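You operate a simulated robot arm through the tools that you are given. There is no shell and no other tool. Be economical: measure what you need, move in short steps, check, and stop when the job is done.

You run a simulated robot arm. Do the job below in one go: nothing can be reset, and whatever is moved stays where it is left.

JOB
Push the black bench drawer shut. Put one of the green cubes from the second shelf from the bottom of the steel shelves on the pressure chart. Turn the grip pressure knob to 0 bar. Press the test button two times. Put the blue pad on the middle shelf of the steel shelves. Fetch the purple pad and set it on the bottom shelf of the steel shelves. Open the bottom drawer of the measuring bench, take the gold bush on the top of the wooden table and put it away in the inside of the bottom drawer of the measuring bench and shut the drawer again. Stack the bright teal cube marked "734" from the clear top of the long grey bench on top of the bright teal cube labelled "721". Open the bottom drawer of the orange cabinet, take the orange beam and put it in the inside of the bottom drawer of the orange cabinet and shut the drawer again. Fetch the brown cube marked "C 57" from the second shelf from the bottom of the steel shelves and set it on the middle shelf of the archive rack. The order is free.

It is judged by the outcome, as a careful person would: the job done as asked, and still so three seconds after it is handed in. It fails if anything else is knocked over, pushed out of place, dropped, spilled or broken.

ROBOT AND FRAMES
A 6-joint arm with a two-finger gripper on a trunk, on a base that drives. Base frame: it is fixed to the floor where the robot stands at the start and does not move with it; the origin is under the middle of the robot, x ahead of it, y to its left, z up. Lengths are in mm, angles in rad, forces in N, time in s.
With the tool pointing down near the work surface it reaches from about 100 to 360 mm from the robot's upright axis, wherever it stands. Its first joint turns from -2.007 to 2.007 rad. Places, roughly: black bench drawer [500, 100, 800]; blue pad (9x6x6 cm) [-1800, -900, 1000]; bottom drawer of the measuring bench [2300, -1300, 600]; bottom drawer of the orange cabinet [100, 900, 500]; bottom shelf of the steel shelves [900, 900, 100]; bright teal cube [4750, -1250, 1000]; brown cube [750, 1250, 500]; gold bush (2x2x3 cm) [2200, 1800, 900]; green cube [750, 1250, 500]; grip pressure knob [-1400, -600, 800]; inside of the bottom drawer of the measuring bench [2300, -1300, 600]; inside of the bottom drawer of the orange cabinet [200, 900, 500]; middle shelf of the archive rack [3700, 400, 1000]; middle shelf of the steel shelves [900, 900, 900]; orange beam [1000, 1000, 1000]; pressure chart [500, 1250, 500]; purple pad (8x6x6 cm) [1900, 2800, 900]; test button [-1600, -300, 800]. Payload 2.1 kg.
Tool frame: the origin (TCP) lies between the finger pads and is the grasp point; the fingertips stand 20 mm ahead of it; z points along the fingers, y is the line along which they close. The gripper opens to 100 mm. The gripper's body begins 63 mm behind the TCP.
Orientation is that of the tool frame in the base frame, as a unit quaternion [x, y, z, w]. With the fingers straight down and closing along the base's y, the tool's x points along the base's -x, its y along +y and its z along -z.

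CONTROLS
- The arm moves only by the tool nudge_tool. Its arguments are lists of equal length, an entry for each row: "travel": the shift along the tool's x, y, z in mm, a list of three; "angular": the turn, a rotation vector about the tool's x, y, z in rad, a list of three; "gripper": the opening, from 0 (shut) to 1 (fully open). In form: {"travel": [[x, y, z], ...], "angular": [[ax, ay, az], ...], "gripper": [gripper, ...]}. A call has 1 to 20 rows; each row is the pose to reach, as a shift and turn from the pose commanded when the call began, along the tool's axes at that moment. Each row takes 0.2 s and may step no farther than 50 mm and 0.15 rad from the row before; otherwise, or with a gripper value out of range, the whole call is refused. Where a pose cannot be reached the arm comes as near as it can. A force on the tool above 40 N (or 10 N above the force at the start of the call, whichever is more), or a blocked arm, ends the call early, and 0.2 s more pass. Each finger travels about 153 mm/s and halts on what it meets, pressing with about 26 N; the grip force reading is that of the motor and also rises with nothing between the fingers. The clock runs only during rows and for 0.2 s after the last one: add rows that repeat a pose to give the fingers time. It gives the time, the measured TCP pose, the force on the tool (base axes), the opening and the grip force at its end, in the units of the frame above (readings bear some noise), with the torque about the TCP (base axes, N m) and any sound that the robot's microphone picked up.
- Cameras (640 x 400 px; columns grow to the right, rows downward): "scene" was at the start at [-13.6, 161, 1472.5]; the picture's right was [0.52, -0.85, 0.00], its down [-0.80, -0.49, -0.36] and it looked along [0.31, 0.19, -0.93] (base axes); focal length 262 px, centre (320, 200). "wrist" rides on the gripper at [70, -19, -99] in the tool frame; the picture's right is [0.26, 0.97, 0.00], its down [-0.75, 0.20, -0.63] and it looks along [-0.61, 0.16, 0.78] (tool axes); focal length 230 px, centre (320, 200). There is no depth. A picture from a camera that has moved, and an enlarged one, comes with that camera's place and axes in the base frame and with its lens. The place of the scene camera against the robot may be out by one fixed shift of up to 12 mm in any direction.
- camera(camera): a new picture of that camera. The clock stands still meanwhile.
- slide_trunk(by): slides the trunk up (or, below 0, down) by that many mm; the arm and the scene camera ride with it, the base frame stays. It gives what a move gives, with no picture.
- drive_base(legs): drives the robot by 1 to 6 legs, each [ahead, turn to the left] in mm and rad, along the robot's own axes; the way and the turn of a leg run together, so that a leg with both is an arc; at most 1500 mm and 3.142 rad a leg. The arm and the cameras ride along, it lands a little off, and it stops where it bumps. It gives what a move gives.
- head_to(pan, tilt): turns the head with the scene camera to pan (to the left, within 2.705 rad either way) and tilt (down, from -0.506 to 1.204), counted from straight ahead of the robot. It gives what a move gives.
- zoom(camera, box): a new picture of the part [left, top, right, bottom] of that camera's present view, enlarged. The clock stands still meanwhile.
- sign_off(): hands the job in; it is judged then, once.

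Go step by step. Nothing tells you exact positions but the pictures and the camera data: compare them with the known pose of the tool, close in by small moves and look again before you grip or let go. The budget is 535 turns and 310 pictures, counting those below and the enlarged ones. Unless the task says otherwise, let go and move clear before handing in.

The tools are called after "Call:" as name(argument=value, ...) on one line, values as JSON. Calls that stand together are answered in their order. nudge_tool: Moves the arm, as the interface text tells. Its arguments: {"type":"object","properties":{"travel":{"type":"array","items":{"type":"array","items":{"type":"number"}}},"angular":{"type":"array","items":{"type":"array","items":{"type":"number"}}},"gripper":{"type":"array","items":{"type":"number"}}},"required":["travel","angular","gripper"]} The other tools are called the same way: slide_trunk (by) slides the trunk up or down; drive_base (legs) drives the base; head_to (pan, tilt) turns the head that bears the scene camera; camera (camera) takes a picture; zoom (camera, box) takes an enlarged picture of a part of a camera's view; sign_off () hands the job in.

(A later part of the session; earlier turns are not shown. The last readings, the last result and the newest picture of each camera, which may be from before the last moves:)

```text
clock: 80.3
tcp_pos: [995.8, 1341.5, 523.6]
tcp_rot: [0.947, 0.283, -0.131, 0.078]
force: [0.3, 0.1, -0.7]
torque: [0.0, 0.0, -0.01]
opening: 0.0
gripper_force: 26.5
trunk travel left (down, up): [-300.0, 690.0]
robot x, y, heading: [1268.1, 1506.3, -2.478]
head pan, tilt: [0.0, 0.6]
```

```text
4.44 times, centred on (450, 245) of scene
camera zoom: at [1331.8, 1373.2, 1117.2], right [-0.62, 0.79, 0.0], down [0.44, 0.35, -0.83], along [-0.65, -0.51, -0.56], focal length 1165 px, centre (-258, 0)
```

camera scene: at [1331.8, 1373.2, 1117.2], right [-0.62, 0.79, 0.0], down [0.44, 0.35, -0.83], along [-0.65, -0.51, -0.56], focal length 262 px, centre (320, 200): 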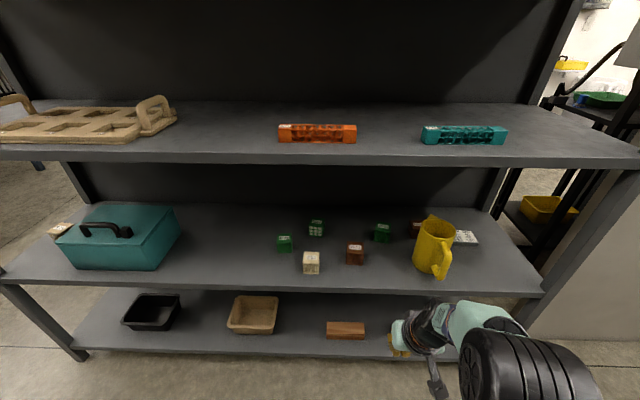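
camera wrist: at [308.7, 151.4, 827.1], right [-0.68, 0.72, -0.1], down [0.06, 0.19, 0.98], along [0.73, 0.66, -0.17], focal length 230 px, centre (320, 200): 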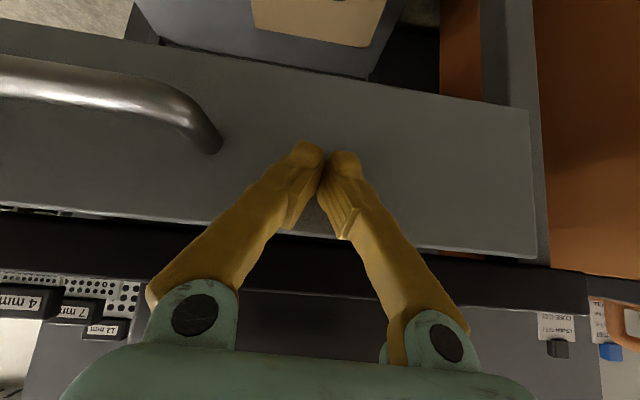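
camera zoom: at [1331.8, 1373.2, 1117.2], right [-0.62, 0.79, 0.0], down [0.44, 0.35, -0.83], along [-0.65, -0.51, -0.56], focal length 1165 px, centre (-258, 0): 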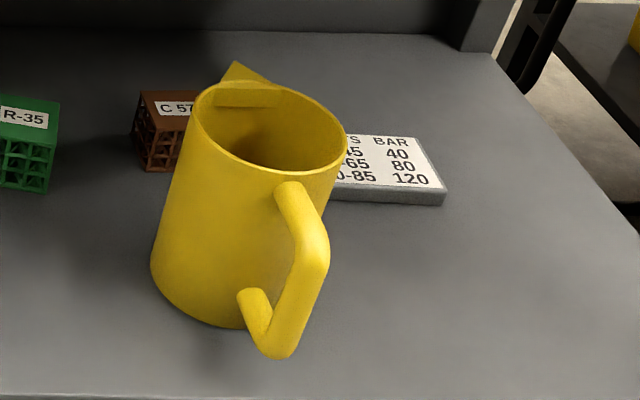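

The chart is a thin plate right of the pitcher. First I'll take green cube C 45, so I'll raise the trunk a bit and reposition straight in front of it.

Call:
slide_trunk(by=100)

Call:
drive_base(legs=[[0, 1.544], [268, 0], [0, -1.571], [150, 0]])

Call:
nudge_tool(travel=[[0, 0, 0], [0, 0, 0], [0, 0, 0]], angular=[[0, -0.14, 0], [0, -0.28, 0], [0, -0.42, 0]], gripper=[0.5, 0.9, 0.9])

Call:
camera(camera="scene")

Call:
camera(camera="wrist")

```text
clock: 81.6
tcp_pos: [995.5, 1339.6, 624.0]
tcp_rot: [0.947, 0.283, -0.131, 0.079]
force: [-0.2, 0.2, -0.1]
torque: [-0.01, 0.01, 0.02]
opening: 0.0
gripper_force: 26.1
trunk travel left (down, up): [-400.0, 590.0]
robot x, y, heading: [1268.4, 1507.4, -2.472]
head pan, tilt: [0.0, 0.6]
```

```text
clock: 92.2
tcp_pos: [1032.1, 1047.8, 624.4]
tcp_rot: [0.95, 0.272, -0.132, 0.078]
force: [-0.3, -0.2, -1.0]
torque: [-0.02, -0.02, 0.01]
opening: 0.2
gripper_force: 26.1
trunk travel left (down, up): [-400.0, 590.0]
robot x, y, heading: [1312.4, 1206.6, -2.505]
head pan, tilt: [0.0, 0.6]
```

```text
clock: 93.0
tcp_pos: [993.9, 1032.1, 629.3]
tcp_rot: [0.91, 0.259, -0.292, 0.141]
force: [-0.4, 0.3, 0.9]
torque: [0.04, -0.05, 0.0]
opening: 89.9
gripper_force: 0.1
out of reach, approached as far as the arm can: row 2, 3
trunk travel left (down, up): [-400.0, 590.0]
robot x, y, heading: [1309.5, 1204.1, -2.494]
head pan, tilt: [0.0, 0.6]
```

```text
274 pictures are left
camera scene: at [1370.1, 1071.0, 1217.2], right [-0.6, 0.8, 0.0], down [0.45, 0.34, -0.82], along [-0.66, -0.49, -0.57], focal length 262 px, centre (320, 200)
```

scene: 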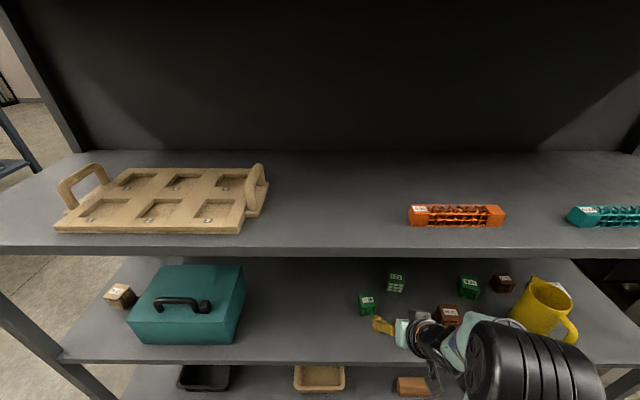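

```text
273 pictures are left
camera wrist: at [1079.6, 1112.9, 665.3], right [0.71, -0.7, -0.06], down [-0.12, -0.2, 0.97], along [-0.69, -0.69, -0.23], focal length 230 px, centre (320, 200)
```

wrist: 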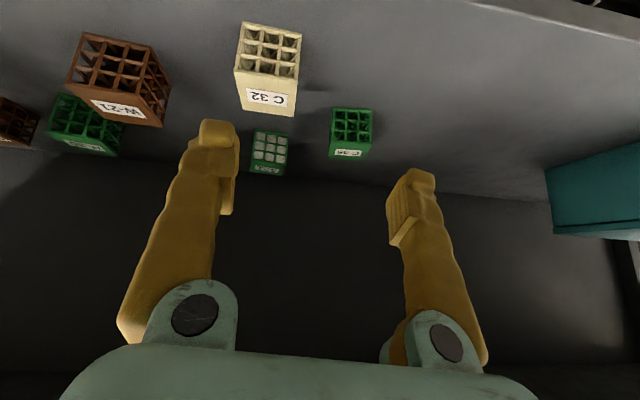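

The wrist view is excellent: C 45 is near (922, 911, 520). I'll square the tool to the shelf and move to a pre-grasp about 80 mm from it.

Call:
nudge_tool(travel=[[-11, 18, 27], [-22, 36, 54], [-33.6, 53, 81]], angular=[[0.02, -0.016, -0.033], [0.04, -0.03, -0.066], [0.056, -0.047, -0.1]], gripper=[0.75, 0.75, 0.75])

Call:
camera(camera="wrist")

```text
clock: 93.8
tcp_pos: [944.2, 984.6, 589.2]
tcp_rot: [0.89, 0.296, -0.329, 0.108]
force: [0.2, 0.4, -1.0]
torque: [-0.02, 0.02, -0.02]
opening: 75.0
gripper_force: 0.0
out of reach, approached as far as the arm can: row 2, 3
trunk travel left (down, up): [-400.0, 590.0]
robot x, y, heading: [1310.9, 1205.9, -2.501]
head pan, tilt: [0.0, 0.6]
```

```text
272 pictures are left
camera wrist: at [1027.4, 1066.9, 619.5], right [0.73, -0.66, -0.17], down [-0.01, -0.26, 0.97], along [-0.68, -0.71, -0.2], focal length 230 px, centre (320, 200)
```

wrist: 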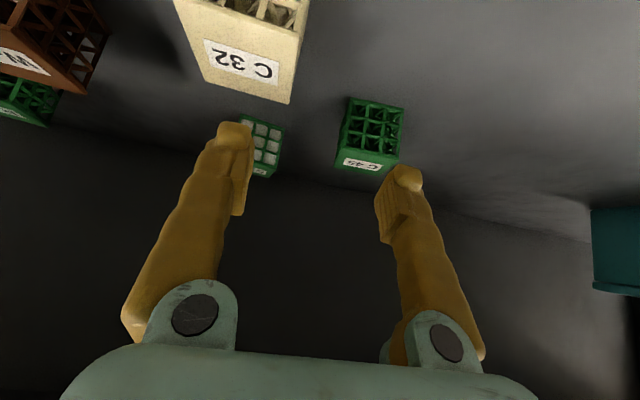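

The arm is at the end of its reach here, so I'll drive 80 mm closer; the fingers are above the cube tops.

Call:
drive_base(legs=[[80, 0]])

Call:
nudge_tool(travel=[[0, 0, -1]], angular=[[0, 0, 0]], gripper=[0.75])

Call:
camera(camera="wrist")

```text
clock: 94.9
tcp_pos: [891.0, 942.7, 587.8]
tcp_rot: [0.892, 0.295, -0.326, 0.107]
force: [-0.1, -0.5, -0.1]
torque: [0.0, -0.01, -0.02]
opening: 75.2
gripper_force: 0.0
trunk travel left (down, up): [-400.0, 590.0]
robot x, y, heading: [1255.5, 1165.4, -2.501]
head pan, tilt: [0.0, 0.6]
stopped in leg 1: the robot was blocked; the commanded pose is now the measured one
```

```text
clock: 95.3
tcp_pos: [890.9, 943.7, 589.5]
tcp_rot: [0.892, 0.295, -0.326, 0.107]
force: [0.5, -0.3, 0.6]
torque: [-0.01, 0.03, 0.0]
opening: 75.0
gripper_force: 0.1
trunk travel left (down, up): [-400.0, 590.0]
robot x, y, heading: [1251.0, 1161.1, -2.504]
head pan, tilt: [0.0, 0.6]
```

```text
271 pictures are left
camera wrist: at [975.6, 1027.0, 620.0], right [0.73, -0.66, -0.17], down [-0.02, -0.26, 0.96], along [-0.68, -0.71, -0.2], focal length 230 px, centre (320, 200)
```

wrist: 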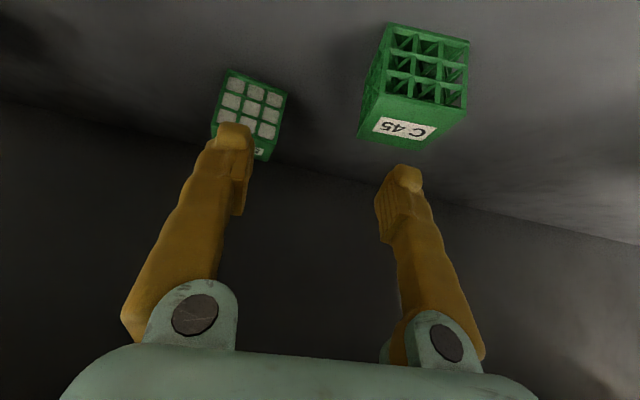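

The base touched the shelf foot, so about 1700 is my closest standing line. I'll shift the tool to the pre-grasp in line with C 45.

Call:
nudge_tool(travel=[[16, 15, -20], [32, 30, -33], [47, 43.7, -33]], angular=[[0, 0, 0], [0, 0, 0], [0, 0, 0]], gripper=[0.75, 0.75, 0.75])

Call:
camera(camera="wrist")

```text
clock: 96.1
tcp_pos: [932.2, 960.9, 604.1]
tcp_rot: [0.894, 0.294, -0.32, 0.114]
force: [-0.1, 0.6, 0.0]
torque: [-0.02, -0.02, -0.01]
opening: 75.0
gripper_force: 0.1
out of reach, approached as far as the arm can: row 1, 2, 3
trunk travel left (down, up): [-400.0, 590.0]
robot x, y, heading: [1252.1, 1164.0, -2.5]
head pan, tilt: [0.0, 0.6]
```

```text
270 pictures are left
camera wrist: at [1015.9, 1044.4, 636.5], right [0.74, -0.66, -0.15], down [-0.03, -0.26, 0.97], along [-0.67, -0.71, -0.21], focal length 230 px, centre (320, 200)
```

wrist: 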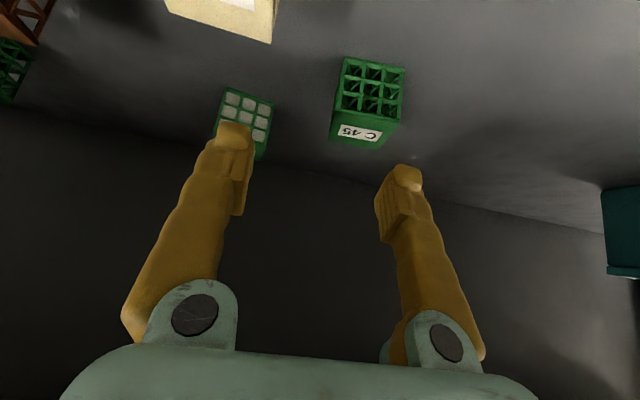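

The arm can't reach further to its left with this wrist attitude, but works well slightly right of centre. I'll back off and shift the base 100 mm to the left.

Call:
drive_base(legs=[[-150, 0], [0, 1.571], [100, 0], [0, -1.571], [135, 0]])

Call:
camera(camera="wrist")

```text
clock: 106.8
tcp_pos: [997.0, 905.0, 604.2]
tcp_rot: [0.9, 0.277, -0.32, 0.107]
force: [0.1, -0.8, -0.1]
torque: [0.0, 0.02, -0.01]
opening: 74.7
gripper_force: 0.0
trunk travel left (down, up): [-400.0, 590.0]
robot x, y, heading: [1320.6, 1094.7, -2.543]
head pan, tilt: [0.0, 0.6]
```

```text
269 pictures are left
camera wrist: at [1082.6, 986.3, 636.1], right [0.71, -0.69, -0.15], down [-0.04, -0.25, 0.97], along [-0.7, -0.68, -0.21], focal length 230 px, centre (320, 200)
```

wrist: 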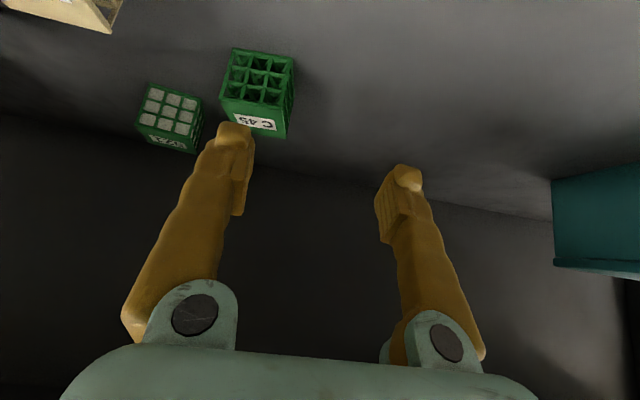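

Now C 45 is just off to the side of the fingers. Moving to the pre-grasp.

Call:
nudge_tool(travel=[[3, -25, 5], [6, -50, 18]], angular=[[0, 0, -0.018], [0, 0, -0.036]], gripper=[0.78, 0.78])

Call:
camera(camera="wrist")

```text
clock: 107.5
tcp_pos: [963.0, 943.5, 585.4]
tcp_rot: [0.894, 0.293, -0.323, 0.101]
force: [-0.5, 0.7, 0.2]
torque: [-0.01, -0.03, -0.01]
opening: 78.1
gripper_force: 0.1
trunk travel left (down, up): [-400.0, 590.0]
robot x, y, heading: [1322.9, 1097.2, -2.538]
head pan, tilt: [0.0, 0.6]
```

```text
268 pictures are left
camera wrist: at [1046.9, 1026.2, 618.1], right [0.73, -0.66, -0.17], down [-0.02, -0.27, 0.96], along [-0.68, -0.7, -0.21], focal length 230 px, centre (320, 200)
```

wrist: 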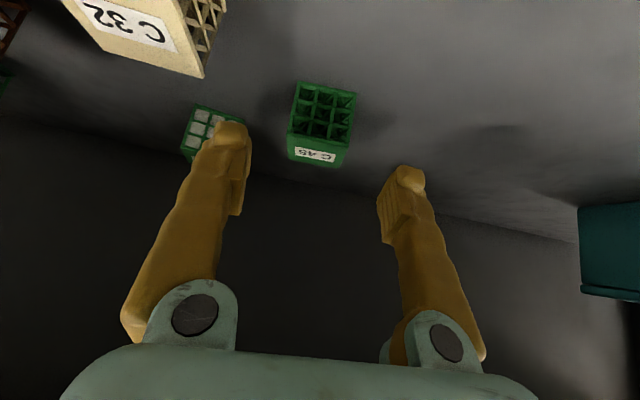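

Centred. Advancing along the fingers to straddle the cube, then closing.

Call:
nudge_tool(travel=[[0, 0, 30], [0, 0, 60], [0, 0, 78]], angular=[[0, 0, 0], [0, 0, 0], [0, 0, 0]], gripper=[0.78, 0.78, 0.78])

Call:
camera(camera="wrist")

```text
clock: 108.2
tcp_pos: [919.5, 914.6, 526.2]
tcp_rot: [0.895, 0.292, -0.321, 0.104]
force: [-0.4, 0.0, 0.4]
torque: [0.01, -0.02, 0.01]
opening: 77.7
gripper_force: 0.0
trunk travel left (down, up): [-400.0, 590.0]
robot x, y, heading: [1321.3, 1096.3, -2.542]
head pan, tilt: [0.0, 0.6]
```

```text
267 pictures are left
camera wrist: at [1003.5, 997.2, 558.6], right [0.73, -0.66, -0.16], down [-0.03, -0.27, 0.96], along [-0.68, -0.7, -0.22], focal length 230 px, centre (320, 200)
```

wrist: 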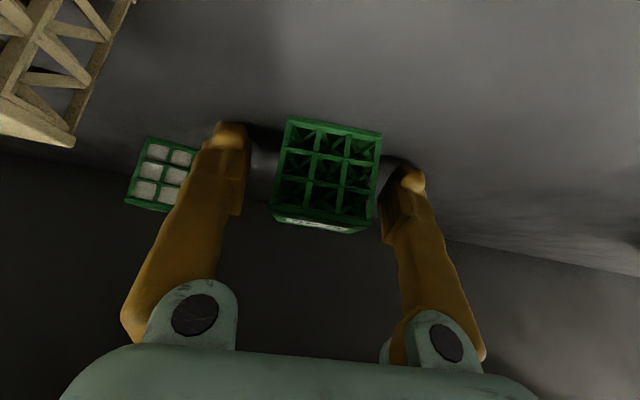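

The cube is between the pads; closing.

Call:
nudge_tool(travel=[[0, 0, 3], [0, 0, 3], [0, 0, 3]], angular=[[0, 0, 0], [0, 0, 0], [0, 0, 0]], gripper=[0.4, 0.3, 0.3])

Call:
camera(camera="wrist")

```text
clock: 109.0
tcp_pos: [918.7, 912.3, 525.8]
tcp_rot: [0.894, 0.293, -0.322, 0.104]
force: [-0.5, 0.2, 6.4]
torque: [0.14, 0.14, 0.03]
opening: 44.0
gripper_force: 26.0
trunk travel left (down, up): [-400.0, 590.0]
robot x, y, heading: [1323.8, 1092.6, -2.54]
head pan, tilt: [0.0, 0.6]
```

```text
266 pictures are left
camera wrist: at [1002.4, 996.4, 557.5], right [0.73, -0.66, -0.17], down [-0.03, -0.27, 0.96], along [-0.68, -0.7, -0.21], focal length 230 px, centre (320, 200)
```

wrist: 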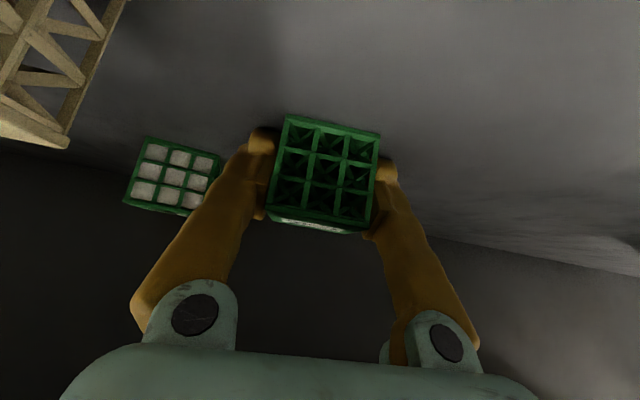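

Gripped (44 mm). Lifting and retreating along the way I came.

Call:
nudge_tool(travel=[[-19, 0, -23], [-32, 0, -39], [-32, 0, -75], [-32, 0, -110]], angular=[[0, 0, 0], [0, 0, 0], [0, 0, 0], [0, 0, 0]], gripper=[0.3, 0.3, 0.3, 0.3])

Call:
camera(camera="wrist")

Call:
camera(camera="scene")

```text
clock: 110.0
tcp_pos: [958.4, 942.8, 628.5]
tcp_rot: [0.895, 0.292, -0.323, 0.101]
force: [0.1, -0.3, -0.1]
torque: [0.01, -0.01, 0.01]
opening: 43.9
gripper_force: 26.2
trunk travel left (down, up): [-400.0, 590.0]
robot x, y, heading: [1320.3, 1090.2, -2.535]
head pan, tilt: [0.0, 0.6]
```

```text
265 pictures are left
camera wrist: at [1043.4, 1024.8, 661.1], right [0.73, -0.66, -0.17], down [-0.02, -0.27, 0.96], along [-0.68, -0.7, -0.21], focal length 230 px, centre (320, 200)
```

wrist: 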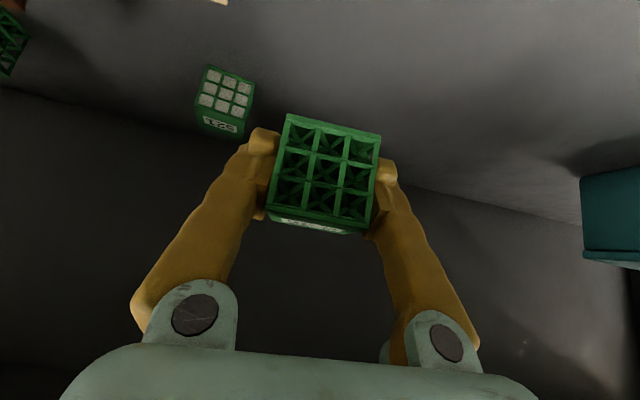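

```text
264 pictures are left
camera scene: at [1377.1, 956.1, 1217.1], right [-0.57, 0.82, 0.0], down [0.47, 0.32, -0.83], along [-0.68, -0.47, -0.56], focal length 262 px, centre (320, 200)
```

scene: 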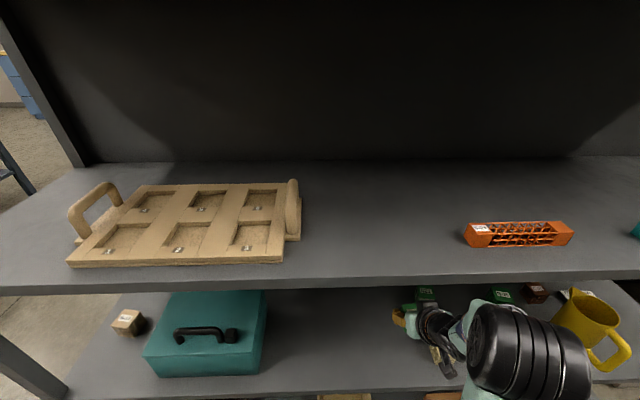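

I hold the cube level. Before driving to the chart I'll test how far forward the arm can reach with this tilt, safely above the cubes.

Call:
nudge_tool(travel=[[-31, 0, 26], [-61, 0, 52], [-92, 0, 77], [-115, 0, 97]], angular=[[0, 0, 0], [0, 0, 0], [0, 0, 0], [0, 0, 0]], gripper=[0.3, 0.3, 0.3, 0.3])

```text
clock: 111.1
tcp_pos: [877.1, 838.8, 602.6]
tcp_rot: [0.885, 0.321, -0.326, 0.091]
force: [-4.2, 19.7, -5.1]
torque: [-1.51, -0.03, 1.07]
opening: 43.9
gripper_force: 25.8
trunk travel left (down, up): [-400.0, 590.0]
robot x, y, heading: [1325.8, 1096.1, -2.556]
head pan, tilt: [0.0, 0.6]
stopped in row 4: the arm was blocked; the commanded pose is now the measured one
```

The arm was blocked; checking what it touched.

Call:
camera(camera="wrist")

Call:
camera(camera="scene")

```text
263 pictures are left
camera wrist: at [958.2, 925.0, 635.7], right [0.76, -0.62, -0.21], down [0.02, -0.3, 0.95], along [-0.66, -0.72, -0.22], focal length 230 px, centre (320, 200)
```

wrist: 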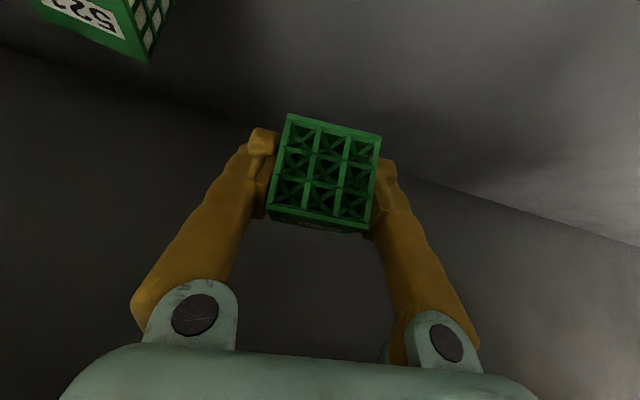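

```text
262 pictures are left
camera scene: at [1462.8, 1005.4, 1225.5], right [-0.55, 0.83, 0.01], down [0.41, 0.28, -0.87], along [-0.73, -0.48, -0.49], focal length 262 px, centre (320, 200)
```

scene: 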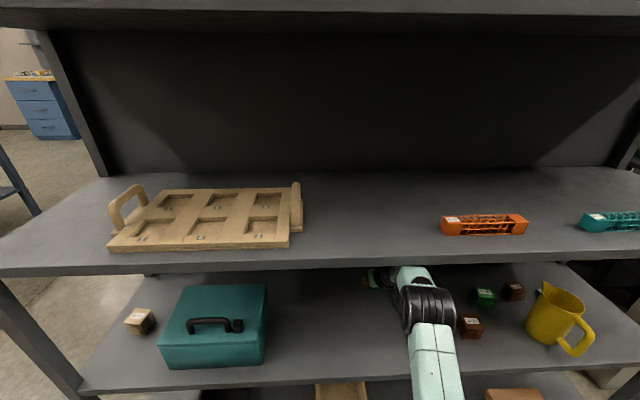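

The arm is bracing against something (the robot is tipped back slightly), so I'll retreat straight away.

Call:
nudge_tool(travel=[[15, 0, -13], [38, 0, -32], [69, 0, -58]], angular=[[0, 0, 0], [0, 0, 0], [0, 0, 0]], gripper=[0.3, 0.3, 0.3])

Call:
camera(camera="scene")

```text
clock: 111.4
tcp_pos: [867.5, 847.4, 527.2]
tcp_rot: [0.91, 0.321, -0.246, 0.091]
force: [2.1, 1.8, 11.0]
torque: [-0.13, 0.34, 0.04]
opening: 44.7
gripper_force: 27.9
trunk travel left (down, up): [-400.0, 590.0]
robot x, y, heading: [1327.9, 1095.0, -2.548]
head pan, tilt: [0.0, 0.6]
stopped in row 1: the arm was blocked; the commanded pose is now the measured one
```

```text
261 pictures are left
camera scene: at [1414.4, 990.0, 1224.0], right [-0.56, 0.83, -0.01], down [0.44, 0.29, -0.85], along [-0.7, -0.48, -0.53], focal length 262 px, centre (320, 200)
```

scene: 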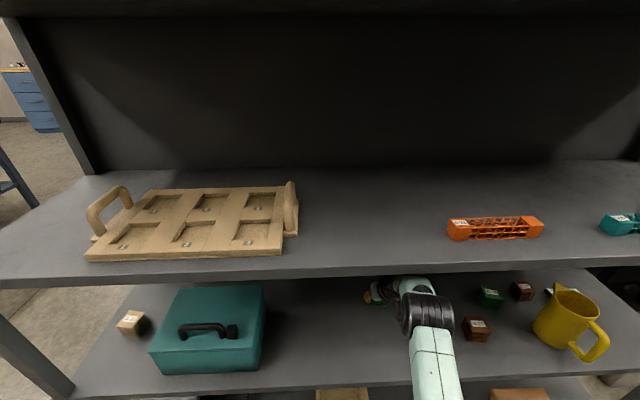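

Letting things settle for a moment, then reassessing.

Call:
nudge_tool(travel=[[0, 0, 0], [0, 0, 0]], angular=[[0, 0, 0], [0, 0, 0]], gripper=[0.3, 0.3])

Call:
camera(camera="scene")

Call:
camera(camera="wrist")

```text
clock: 111.8
tcp_pos: [841.9, 833.1, 522.0]
tcp_rot: [0.906, 0.316, -0.269, 0.083]
force: [-5.5, -8.3, 36.3]
torque: [-1.07, -0.42, -0.55]
opening: 43.4
gripper_force: 26.2
trunk travel left (down, up): [-400.0, 590.0]
robot x, y, heading: [1322.1, 1095.2, -2.552]
head pan, tilt: [0.0, 0.6]
stopped in row 1: the arm was blocked; the commanded pose is now the measured one
```

```text
260 pictures are left
camera scene: at [1401.4, 972.1, 1220.3], right [-0.56, 0.83, 0.0], down [0.45, 0.3, -0.84], along [-0.7, -0.47, -0.54], focal length 262 px, centre (320, 200)
```

scene: 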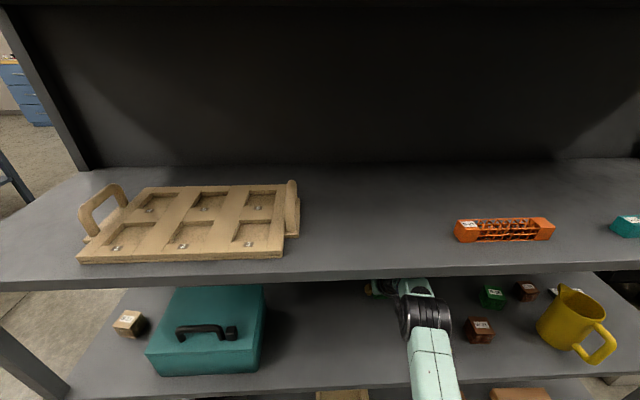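

```text
259 pictures are left
camera wrist: at [919.9, 915.3, 569.1], right [0.76, -0.63, -0.16], down [-0.09, -0.35, 0.93], along [-0.64, -0.7, -0.33], focal length 230 px, centre (320, 200)
```

wrist: 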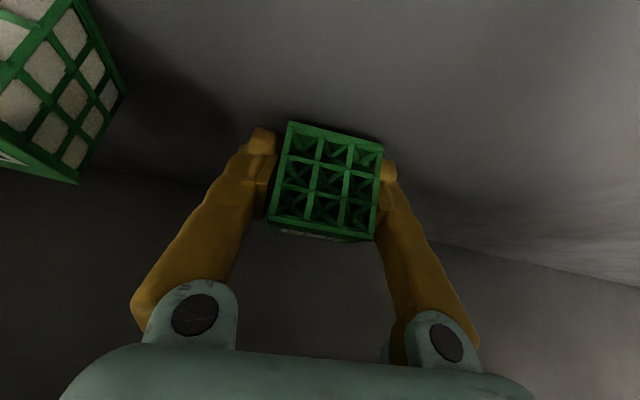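

The held cube is pressed onto the shelf and props the robot. I'll lift gently.

Call:
nudge_tool(travel=[[-6, 0, -8], [-12, 0, -16], [-18, 0, -24], [-24, 0, -32]], angular=[[0, 0, 0], [0, 0, 0], [0, 0, 0], [0, 0, 0]], gripper=[0.3, 0.3, 0.3, 0.3])

Call:
camera(camera="scene")

```text
clock: 112.8
tcp_pos: [834.7, 826.5, 553.5]
tcp_rot: [0.908, 0.318, -0.259, 0.082]
force: [0.4, -0.7, -0.4]
torque: [0.03, -0.02, -0.03]
opening: 43.5
gripper_force: 25.8
trunk travel left (down, up): [-400.0, 590.0]
robot x, y, heading: [1325.0, 1097.7, -2.552]
head pan, tilt: [0.0, 0.6]
```

```text
258 pictures are left
camera scene: at [1376.2, 956.4, 1217.1], right [-0.56, 0.83, 0.0], down [0.47, 0.31, -0.83], along [-0.69, -0.46, -0.56], focal length 262 px, centre (320, 200)
```

scene: 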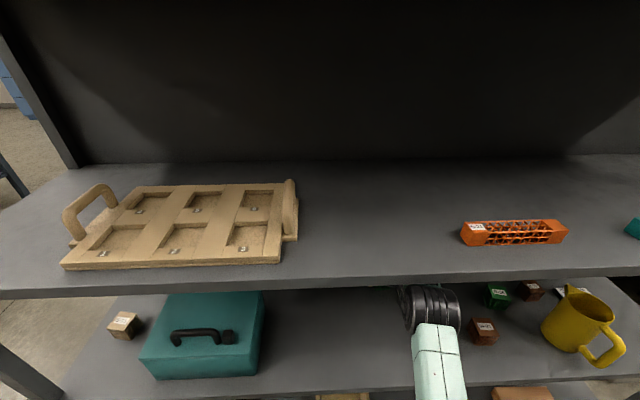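

Upright and free again — the wrist had hit the shelf above; staying lower is fine, and the reach is ample. Now I'll back out horizontally.

Call:
nudge_tool(travel=[[38, 0, -24], [76, 0, -48], [114, 0, -71], [152, 0, -95], [190, 0, -119], [220, 0, -138]], angular=[[0, 0, 0], [0, 0, 0], [0, 0, 0], [0, 0, 0], [0, 0, 0], [0, 0, 0]], gripper=[0.3, 0.3, 0.3, 0.3, 0.3, 0.3])

Call:
camera(camera="scene")

Call:
camera(camera="wrist")

```text
clock: 113.2
tcp_pos: [869.3, 846.5, 521.1]
tcp_rot: [0.912, 0.318, -0.245, 0.082]
force: [16.0, -0.7, 183.0]
torque: [-2.7, -2.4, 2.16]
opening: 43.5
gripper_force: 26.2
trunk travel left (down, up): [-400.0, 590.0]
robot x, y, heading: [1326.4, 1095.5, -2.542]
head pan, tilt: [0.0, 0.6]
stopped in row 2: the force on the tool passed its limit at 588 N (the readings are from after the stop); the commanded pose is now the measured one
```

```text
257 pictures are left
camera scene: at [1375.1, 951.2, 1206.7], right [-0.56, 0.83, 0.0], down [0.47, 0.32, -0.82], along [-0.68, -0.46, -0.57], focal length 262 px, centre (320, 200)
```

scene: 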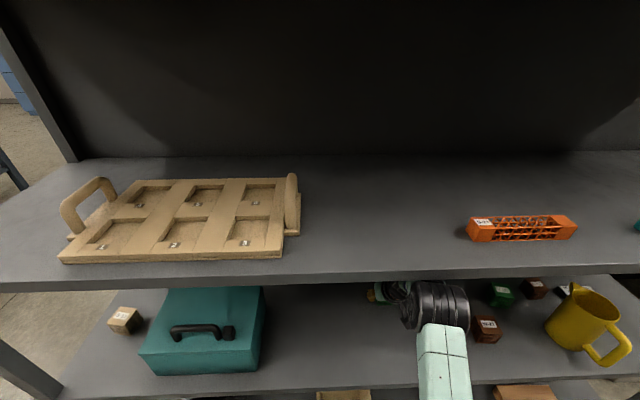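

```text
256 pictures are left
camera wrist: at [946.1, 928.0, 573.1], right [0.77, -0.62, -0.14], down [-0.14, -0.37, 0.92], along [-0.62, -0.69, -0.37], focal length 230 px, centre (320, 200)
```

wrist: 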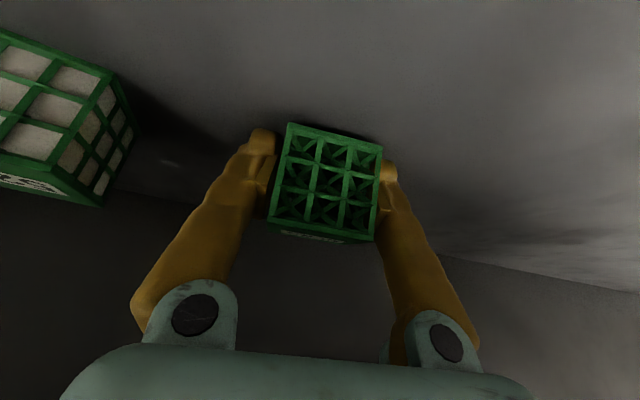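

The elbow is under the middle board, so folding the arm inside is what causes trouble. I'll relieve the pressure by lifting slightly, then back out with the base instead.

Call:
nudge_tool(travel=[[-6, 0, -8], [-12, 0, -16], [-18, 0, -24], [-21, 0, -27]], angular=[[0, 0, 0], [0, 0, 0], [0, 0, 0], [0, 0, 0]], gripper=[0.3, 0.3, 0.3, 0.3])

```text
clock: 114.2
tcp_pos: [873.6, 851.3, 521.6]
tcp_rot: [0.92, 0.318, -0.217, 0.076]
force: [-33.3, -3.4, 85.7]
torque: [0.01, 1.12, 0.0]
opening: 43.6
gripper_force: 25.8
trunk travel left (down, up): [-400.0, 590.0]
robot x, y, heading: [1326.2, 1100.1, -2.553]
head pan, tilt: [0.0, 0.6]
```

Still wedged between boards; extending forward lowers the elbow, so I'll go forward and up a little.

Call:
nudge_tool(travel=[[-17, 0, 6], [-34, 0, 10], [-50, 0, 8], [-56, 0, 2]], angular=[[0, 0, 0], [0, 0, 0], [0, 0, 0], [0, 0, 0]], gripper=[0.3, 0.3, 0.3, 0.3])

Call:
camera(camera="scene")

```text
clock: 115.2
tcp_pos: [824.3, 816.2, 590.6]
tcp_rot: [0.914, 0.318, -0.236, 0.086]
force: [-0.1, -1.1, -0.2]
torque: [0.0, -0.03, -0.01]
opening: 43.5
gripper_force: 25.9
trunk travel left (down, up): [-400.0, 590.0]
robot x, y, heading: [1323.9, 1095.9, -2.549]
head pan, tilt: [0.0, 0.6]
```

```text
255 pictures are left
camera scene: at [1363.5, 956.5, 1217.9], right [-0.56, 0.83, -0.01], down [0.48, 0.32, -0.82], along [-0.68, -0.46, -0.57], focal length 262 px, centre (320, 200)
```

scene: 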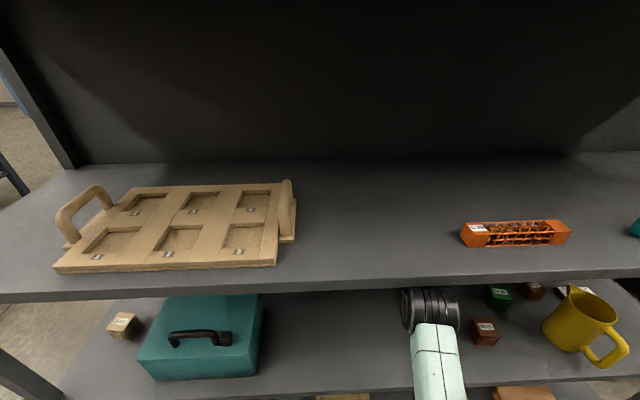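

Free again. I'll lower the trunk slightly for clearance and drive straight back out.

Call:
slide_trunk(by=-20)

Call:
drive_base(legs=[[-150, 0]])

Call:
camera(camera="scene")

```text
clock: 115.8
tcp_pos: [829.7, 815.9, 581.5]
tcp_rot: [0.911, 0.319, -0.247, 0.085]
force: [0.1, 0.0, 0.4]
torque: [-0.02, 0.0, -0.04]
opening: 43.5
gripper_force: 26.4
trunk travel left (down, up): [-380.0, 610.0]
robot x, y, heading: [1326.2, 1096.5, -2.552]
head pan, tilt: [0.0, 0.6]
```

```text
clock: 117.2
tcp_pos: [954.3, 902.2, 580.0]
tcp_rot: [0.912, 0.316, -0.247, 0.085]
force: [0.4, 0.5, 0.6]
torque: [0.0, 0.02, 0.01]
opening: 43.6
gripper_force: 25.9
trunk travel left (down, up): [-380.0, 610.0]
robot x, y, heading: [1450.3, 1181.3, -2.557]
head pan, tilt: [0.0, 0.6]
```

```text
254 pictures are left
camera scene: at [1503.4, 1041.6, 1197.2], right [-0.55, 0.83, 0.0], down [0.47, 0.31, -0.83], along [-0.69, -0.46, -0.56], focal length 262 px, centre (320, 200)
```

scene: 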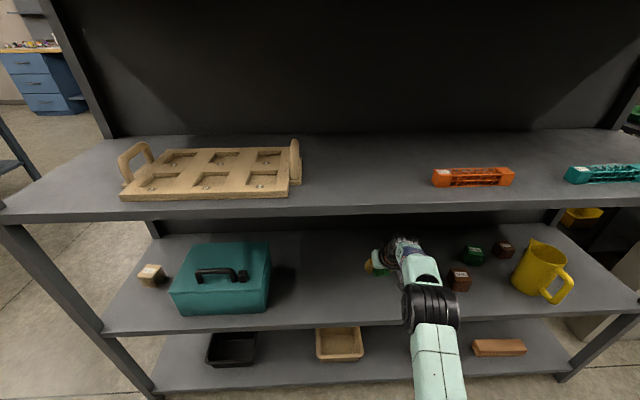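

Coming out cleanly; continuing back and then checking the cubes.

Call:
drive_base(legs=[[-200, 0]])

Call:
camera(camera="scene")

Call:
camera(camera="wrist")

```text
clock: 118.8
tcp_pos: [1123.2, 1012.3, 580.0]
tcp_rot: [0.911, 0.319, -0.246, 0.086]
force: [-0.4, -0.3, -0.8]
torque: [0.0, 0.02, -0.03]
opening: 43.3
gripper_force: 26.1
trunk travel left (down, up): [-380.0, 610.0]
robot x, y, heading: [1617.3, 1294.6, -2.551]
head pan, tilt: [0.0, 0.6]
```

```text
253 pictures are left
camera scene: at [1671.1, 1153.6, 1197.2], right [-0.56, 0.83, 0.0], down [0.47, 0.31, -0.83], along [-0.69, -0.46, -0.56], focal length 262 px, centre (320, 200)
```

scene: 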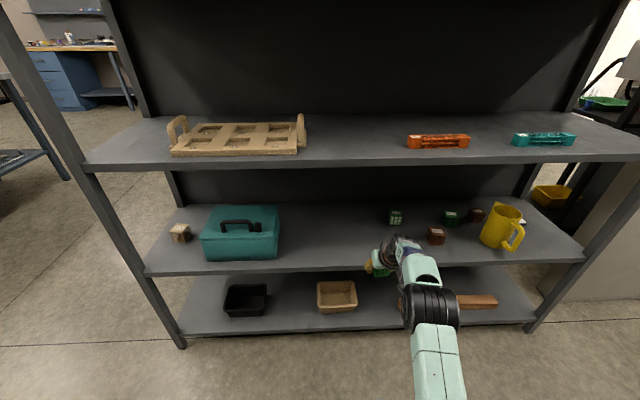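

```text
252 pictures are left
camera wrist: at [1198.2, 1093.9, 631.1], right [0.78, -0.62, -0.13], down [-0.13, -0.36, 0.92], along [-0.62, -0.7, -0.37], focal length 230 px, centre (320, 200)
```

wrist: 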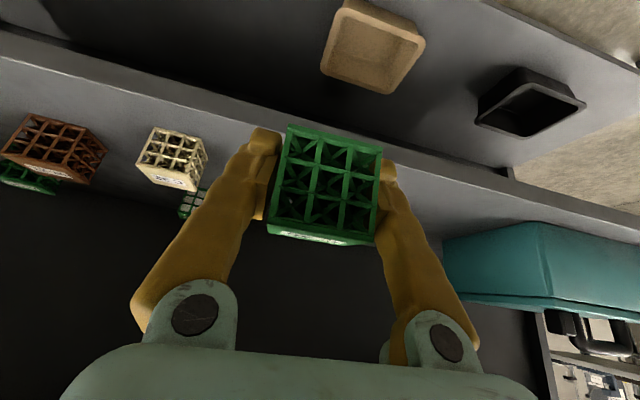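

Nothing disturbed. I'll now drive along the aisle to be in line with the pressure chart, keeping the arm extended.

Call:
drive_base(legs=[[0, -1.524], [660, 0], [0, 1.571]])

Call:
camera(camera="scene")

Call:
camera(camera="wrist")

```text
clock: 130.1
tcp_pos: [736.8, 1542.3, 580.7]
tcp_rot: [0.907, 0.33, -0.246, 0.088]
force: [0.7, 0.3, -0.8]
torque: [0.0, -0.02, -0.01]
opening: 43.6
gripper_force: 26.3
trunk travel left (down, up): [-380.0, 610.0]
robot x, y, heading: [1224.0, 1838.6, -2.524]
head pan, tilt: [0.0, 0.6]
```

```text
251 pictures are left
camera scene: at [1280.9, 1698.4, 1197.1], right [-0.58, 0.82, 0.0], down [0.46, 0.33, -0.82], along [-0.67, -0.48, -0.57], focal length 262 px, centre (320, 200)
```

scene: 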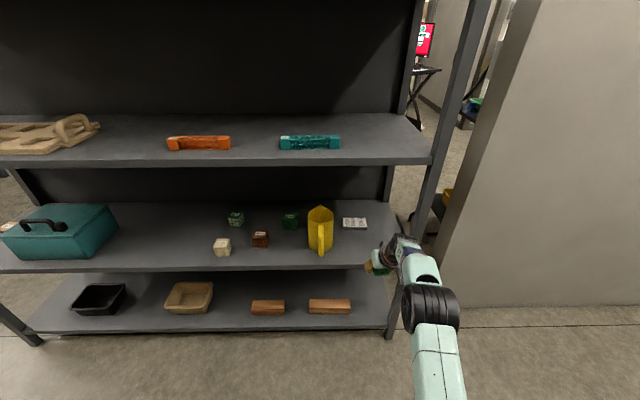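

```text
250 pictures are left
camera wrist: at [810.0, 1626.6, 631.0], right [0.79, -0.6, -0.13], down [-0.12, -0.37, 0.92], along [-0.6, -0.71, -0.37], focal length 230 px, centre (320, 200)
```

wrist: 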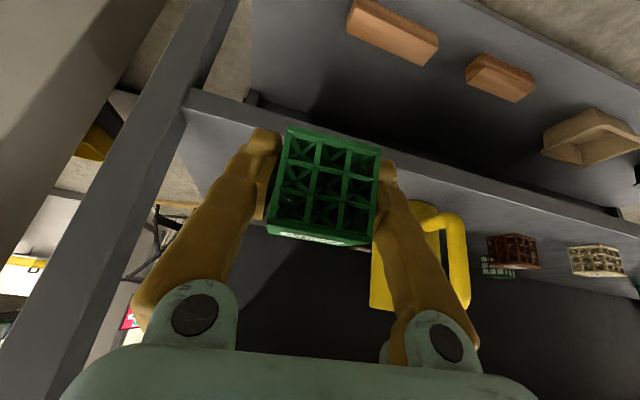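

The chart lies around n=1210, t=758, beyond the pitcher's right side. I'll turn a touch left and drive in 200 mm, then look.

Call:
drive_base(legs=[[0, 0.05], [200, 0]])

Call:
camera(camera="scene")

Call:
camera(camera="wrist")

```text
clock: 132.1
tcp_pos: [591.8, 1396.1, 580.9]
tcp_rot: [0.899, 0.351, -0.243, 0.094]
force: [-0.1, -0.1, -0.3]
torque: [0.04, -0.02, -0.01]
opening: 43.5
gripper_force: 25.6
trunk travel left (down, up): [-380.0, 610.0]
robot x, y, heading: [1062.6, 1717.3, -2.483]
head pan, tilt: [0.0, 0.6]
```

```text
249 pictures are left
camera scene: at [1127.9, 1576.7, 1197.1], right [-0.62, 0.79, 0.0], down [0.45, 0.35, -0.82], along [-0.65, -0.51, -0.57], focal length 262 px, centre (320, 200)
```

scene: 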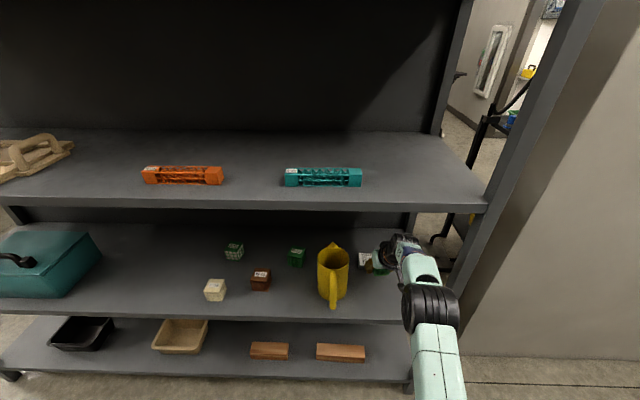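

```text
248 pictures are left
camera wrist: at [661.5, 1482.8, 630.7], right [0.82, -0.56, -0.13], down [-0.11, -0.37, 0.92], along [-0.56, -0.74, -0.37], focal length 230 px, centre (320, 200)
```

wrist: 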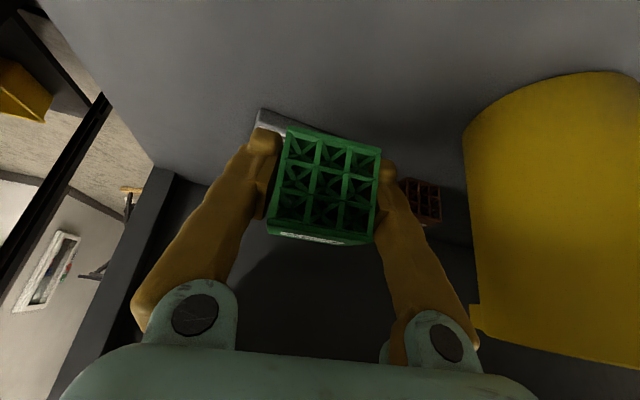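

The chart's right front corner shows just beyond the cube, matching my estimate. Driving the last 100 mm in.

Call:
drive_base(legs=[[102, 0]])

Call:
camera(camera="scene")

Call:
camera(camera="wrist")

Call:
zoom(camera="scene", box=[340, 230, 500, 330])

```text
clock: 133.2
tcp_pos: [510.3, 1332.5, 580.2]
tcp_rot: [0.899, 0.351, -0.243, 0.094]
force: [-0.9, 0.0, 0.1]
torque: [0.04, 0.0, 0.01]
opening: 43.1
gripper_force: 25.6
trunk travel left (down, up): [-380.0, 610.0]
robot x, y, heading: [984.2, 1650.0, -2.477]
head pan, tilt: [0.0, 0.6]
```

```text
247 pictures are left
camera scene: at [1047.0, 1513.4, 1197.1], right [-0.62, 0.79, 0.0], down [0.45, 0.35, -0.82], along [-0.65, -0.51, -0.57], focal length 262 px, centre (320, 200)
```

scene: 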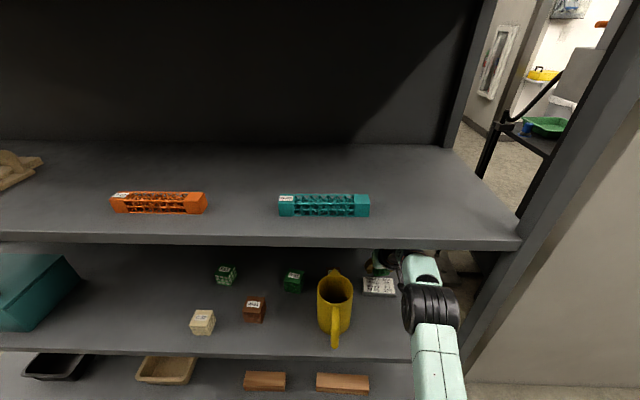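

```text
246 pictures are left
camera wrist: at [580.7, 1419.3, 630.7], right [0.82, -0.56, -0.13], down [-0.11, -0.37, 0.92], along [-0.56, -0.74, -0.37], focal length 230 px, centre (320, 200)
```

wrist: 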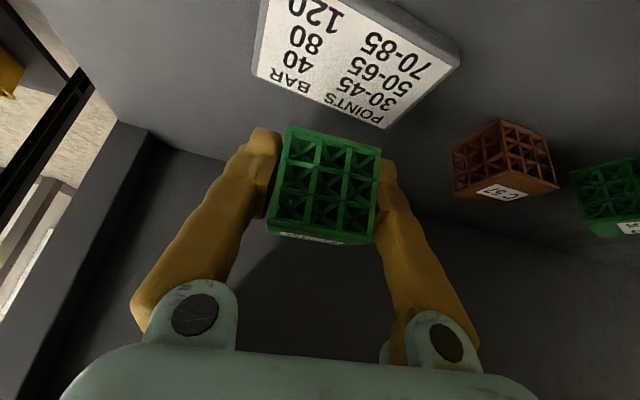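

```text
4.00 times, centred on (420, 280) of scene
camera zoom: at [1047.0, 1513.4, 1197.1], right [-0.62, 0.79, 0.0], down [0.45, 0.35, -0.82], along [-0.65, -0.51, -0.57], focal length 1048 px, centre (-80, -120)
```

zoom: 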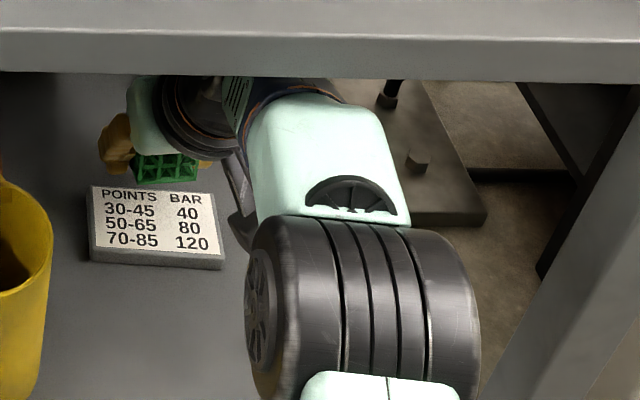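

From the wrist view the chart centre is about 15 mm nearer than the cube. I'll back up 15 mm, and tilt the tool to level the cube (as gripped, 0.70 rad).

Call:
drive_base(legs=[[-15, 0]])

Call:
nudge_tool(travel=[[0, 0, 0], [0, 0, 0]], angular=[[0, -0.085, 0], [0, -0.165, 0]], gripper=[0.3, 0.3])

Call:
slide_trunk(by=-25)

Call:
camera(camera="wrist")

Call:
zoom(camera="scene", box=[340, 210, 500, 310])

```text
clock: 134.0
tcp_pos: [522.7, 1340.8, 581.1]
tcp_rot: [0.899, 0.351, -0.242, 0.094]
force: [-0.5, 0.6, -0.3]
torque: [0.01, -0.01, 0.01]
opening: 43.5
gripper_force: 25.8
trunk travel left (down, up): [-380.0, 610.0]
robot x, y, heading: [995.9, 1663.8, -2.475]
head pan, tilt: [0.0, 0.6]
```

```text
clock: 134.6
tcp_pos: [524.1, 1341.1, 579.6]
tcp_rot: [0.876, 0.342, -0.317, 0.123]
force: [0.2, -0.3, -1.5]
torque: [-0.01, -0.02, 0.0]
opening: 43.5
gripper_force: 25.4
trunk travel left (down, up): [-380.0, 610.0]
robot x, y, heading: [993.3, 1662.9, -2.479]
head pan, tilt: [0.0, 0.6]
```

```text
clock: 135.3
tcp_pos: [523.9, 1340.9, 555.1]
tcp_rot: [0.876, 0.343, -0.316, 0.123]
force: [0.6, -0.5, 0.0]
torque: [0.0, 0.04, -0.05]
opening: 43.7
gripper_force: 25.4
trunk travel left (down, up): [-355.0, 635.0]
robot x, y, heading: [994.8, 1658.6, -2.481]
head pan, tilt: [0.0, 0.6]
```

```text
244 pictures are left
camera wrist: at [597.9, 1433.1, 587.2], right [0.8, -0.58, -0.17], down [0.01, -0.27, 0.96], along [-0.6, -0.77, -0.21], focal length 230 px, centre (320, 200)
```

wrist: 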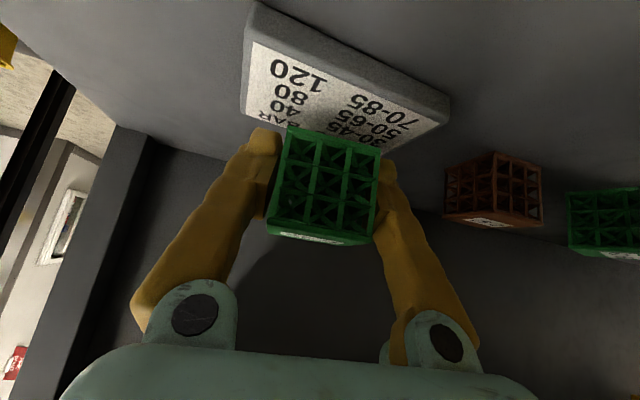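

```text
4.00 times, centred on (420, 260) of scene
camera zoom: at [1059.3, 1523.2, 1172.1], right [-0.62, 0.79, 0.0], down [0.45, 0.35, -0.83], along [-0.65, -0.51, -0.56], focal length 1048 px, centre (-80, -40)
```

zoom: 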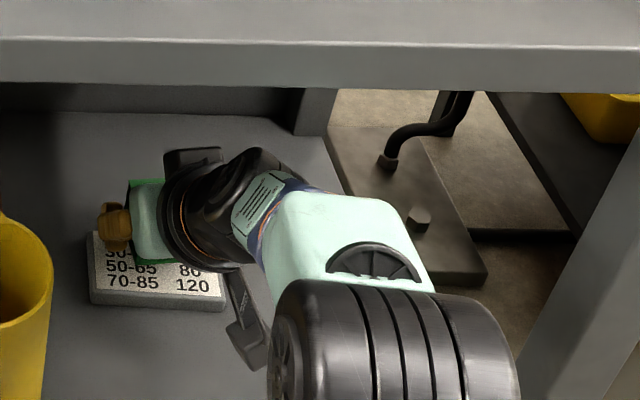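

The cube is centred over the chart. Lowering in small steps and watching the force.

Call:
nudge_tool(travel=[[2.6, 0, 3.1], [5.1, 0, 6.1], [7, 0, 8.4]], angular=[[0, 0, 0], [0, 0, 0], [0, 0, 0]], gripper=[0.3, 0.3, 0.3])

Call:
nudge_tool(travel=[[2, 0, 2.4], [3.2, 0, 3.8]], angular=[[0, 0, 0], [0, 0, 0]], gripper=[0.3, 0.3])

Call:
camera(camera="wrist")

```text
clock: 136.1
tcp_pos: [522.5, 1342.4, 545.1]
tcp_rot: [0.877, 0.342, -0.316, 0.123]
force: [0.3, -0.6, -0.2]
torque: [-0.01, 0.01, 0.01]
opening: 43.9
gripper_force: 26.2
trunk travel left (down, up): [-355.0, 635.0]
robot x, y, heading: [994.1, 1660.7, -2.479]
head pan, tilt: [0.0, 0.6]
```

```text
clock: 136.7
tcp_pos: [523.3, 1342.3, 538.4]
tcp_rot: [0.876, 0.343, -0.316, 0.123]
force: [0.3, 0.5, 0.1]
torque: [-0.02, -0.01, -0.02]
opening: 43.5
gripper_force: 25.8
trunk travel left (down, up): [-355.0, 635.0]
robot x, y, heading: [997.5, 1656.7, -2.481]
head pan, tilt: [0.0, 0.6]
```

```text
242 pictures are left
camera wrist: at [597.9, 1433.1, 571.8], right [0.8, -0.58, -0.17], down [0.01, -0.27, 0.96], along [-0.6, -0.77, -0.21], focal length 230 px, centre (320, 200)
```

wrist: 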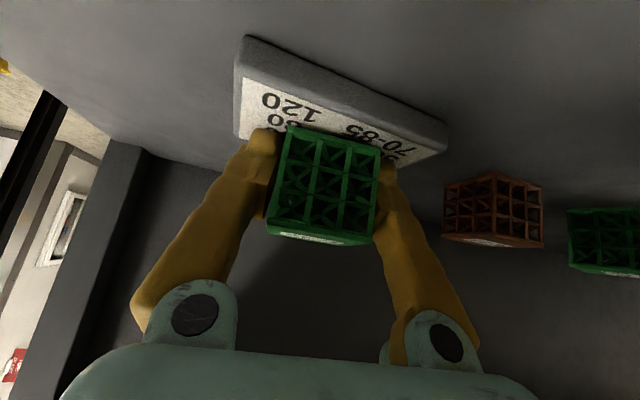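

No contact yet; continuing down slowly.

Call:
nudge_tool(travel=[[1.9, 0, 2.3], [3.8, 0, 4.6]], angular=[[0, 0, 0], [0, 0, 0]], gripper=[0.3, 0.3])

Call:
camera(camera="wrist")

```text
clock: 137.3
tcp_pos: [523.3, 1341.4, 537.1]
tcp_rot: [0.875, 0.341, -0.321, 0.123]
force: [-1.2, -2.6, 16.6]
torque: [-0.21, -0.04, 0.07]
opening: 43.3
gripper_force: 26.0
trunk travel left (down, up): [-355.0, 635.0]
robot x, y, heading: [996.8, 1657.4, -2.478]
head pan, tilt: [0.0, 0.6]
```

```text
241 pictures are left
camera wrist: at [598.3, 1433.2, 568.8], right [0.8, -0.58, -0.17], down [0.01, -0.26, 0.96], along [-0.6, -0.77, -0.2], focal length 230 px, centre (320, 200)
```

wrist: 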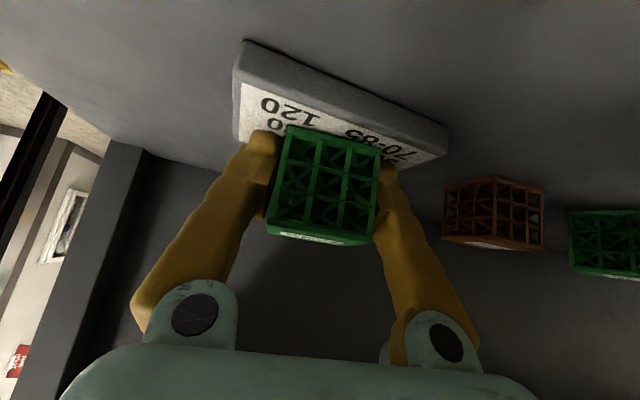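

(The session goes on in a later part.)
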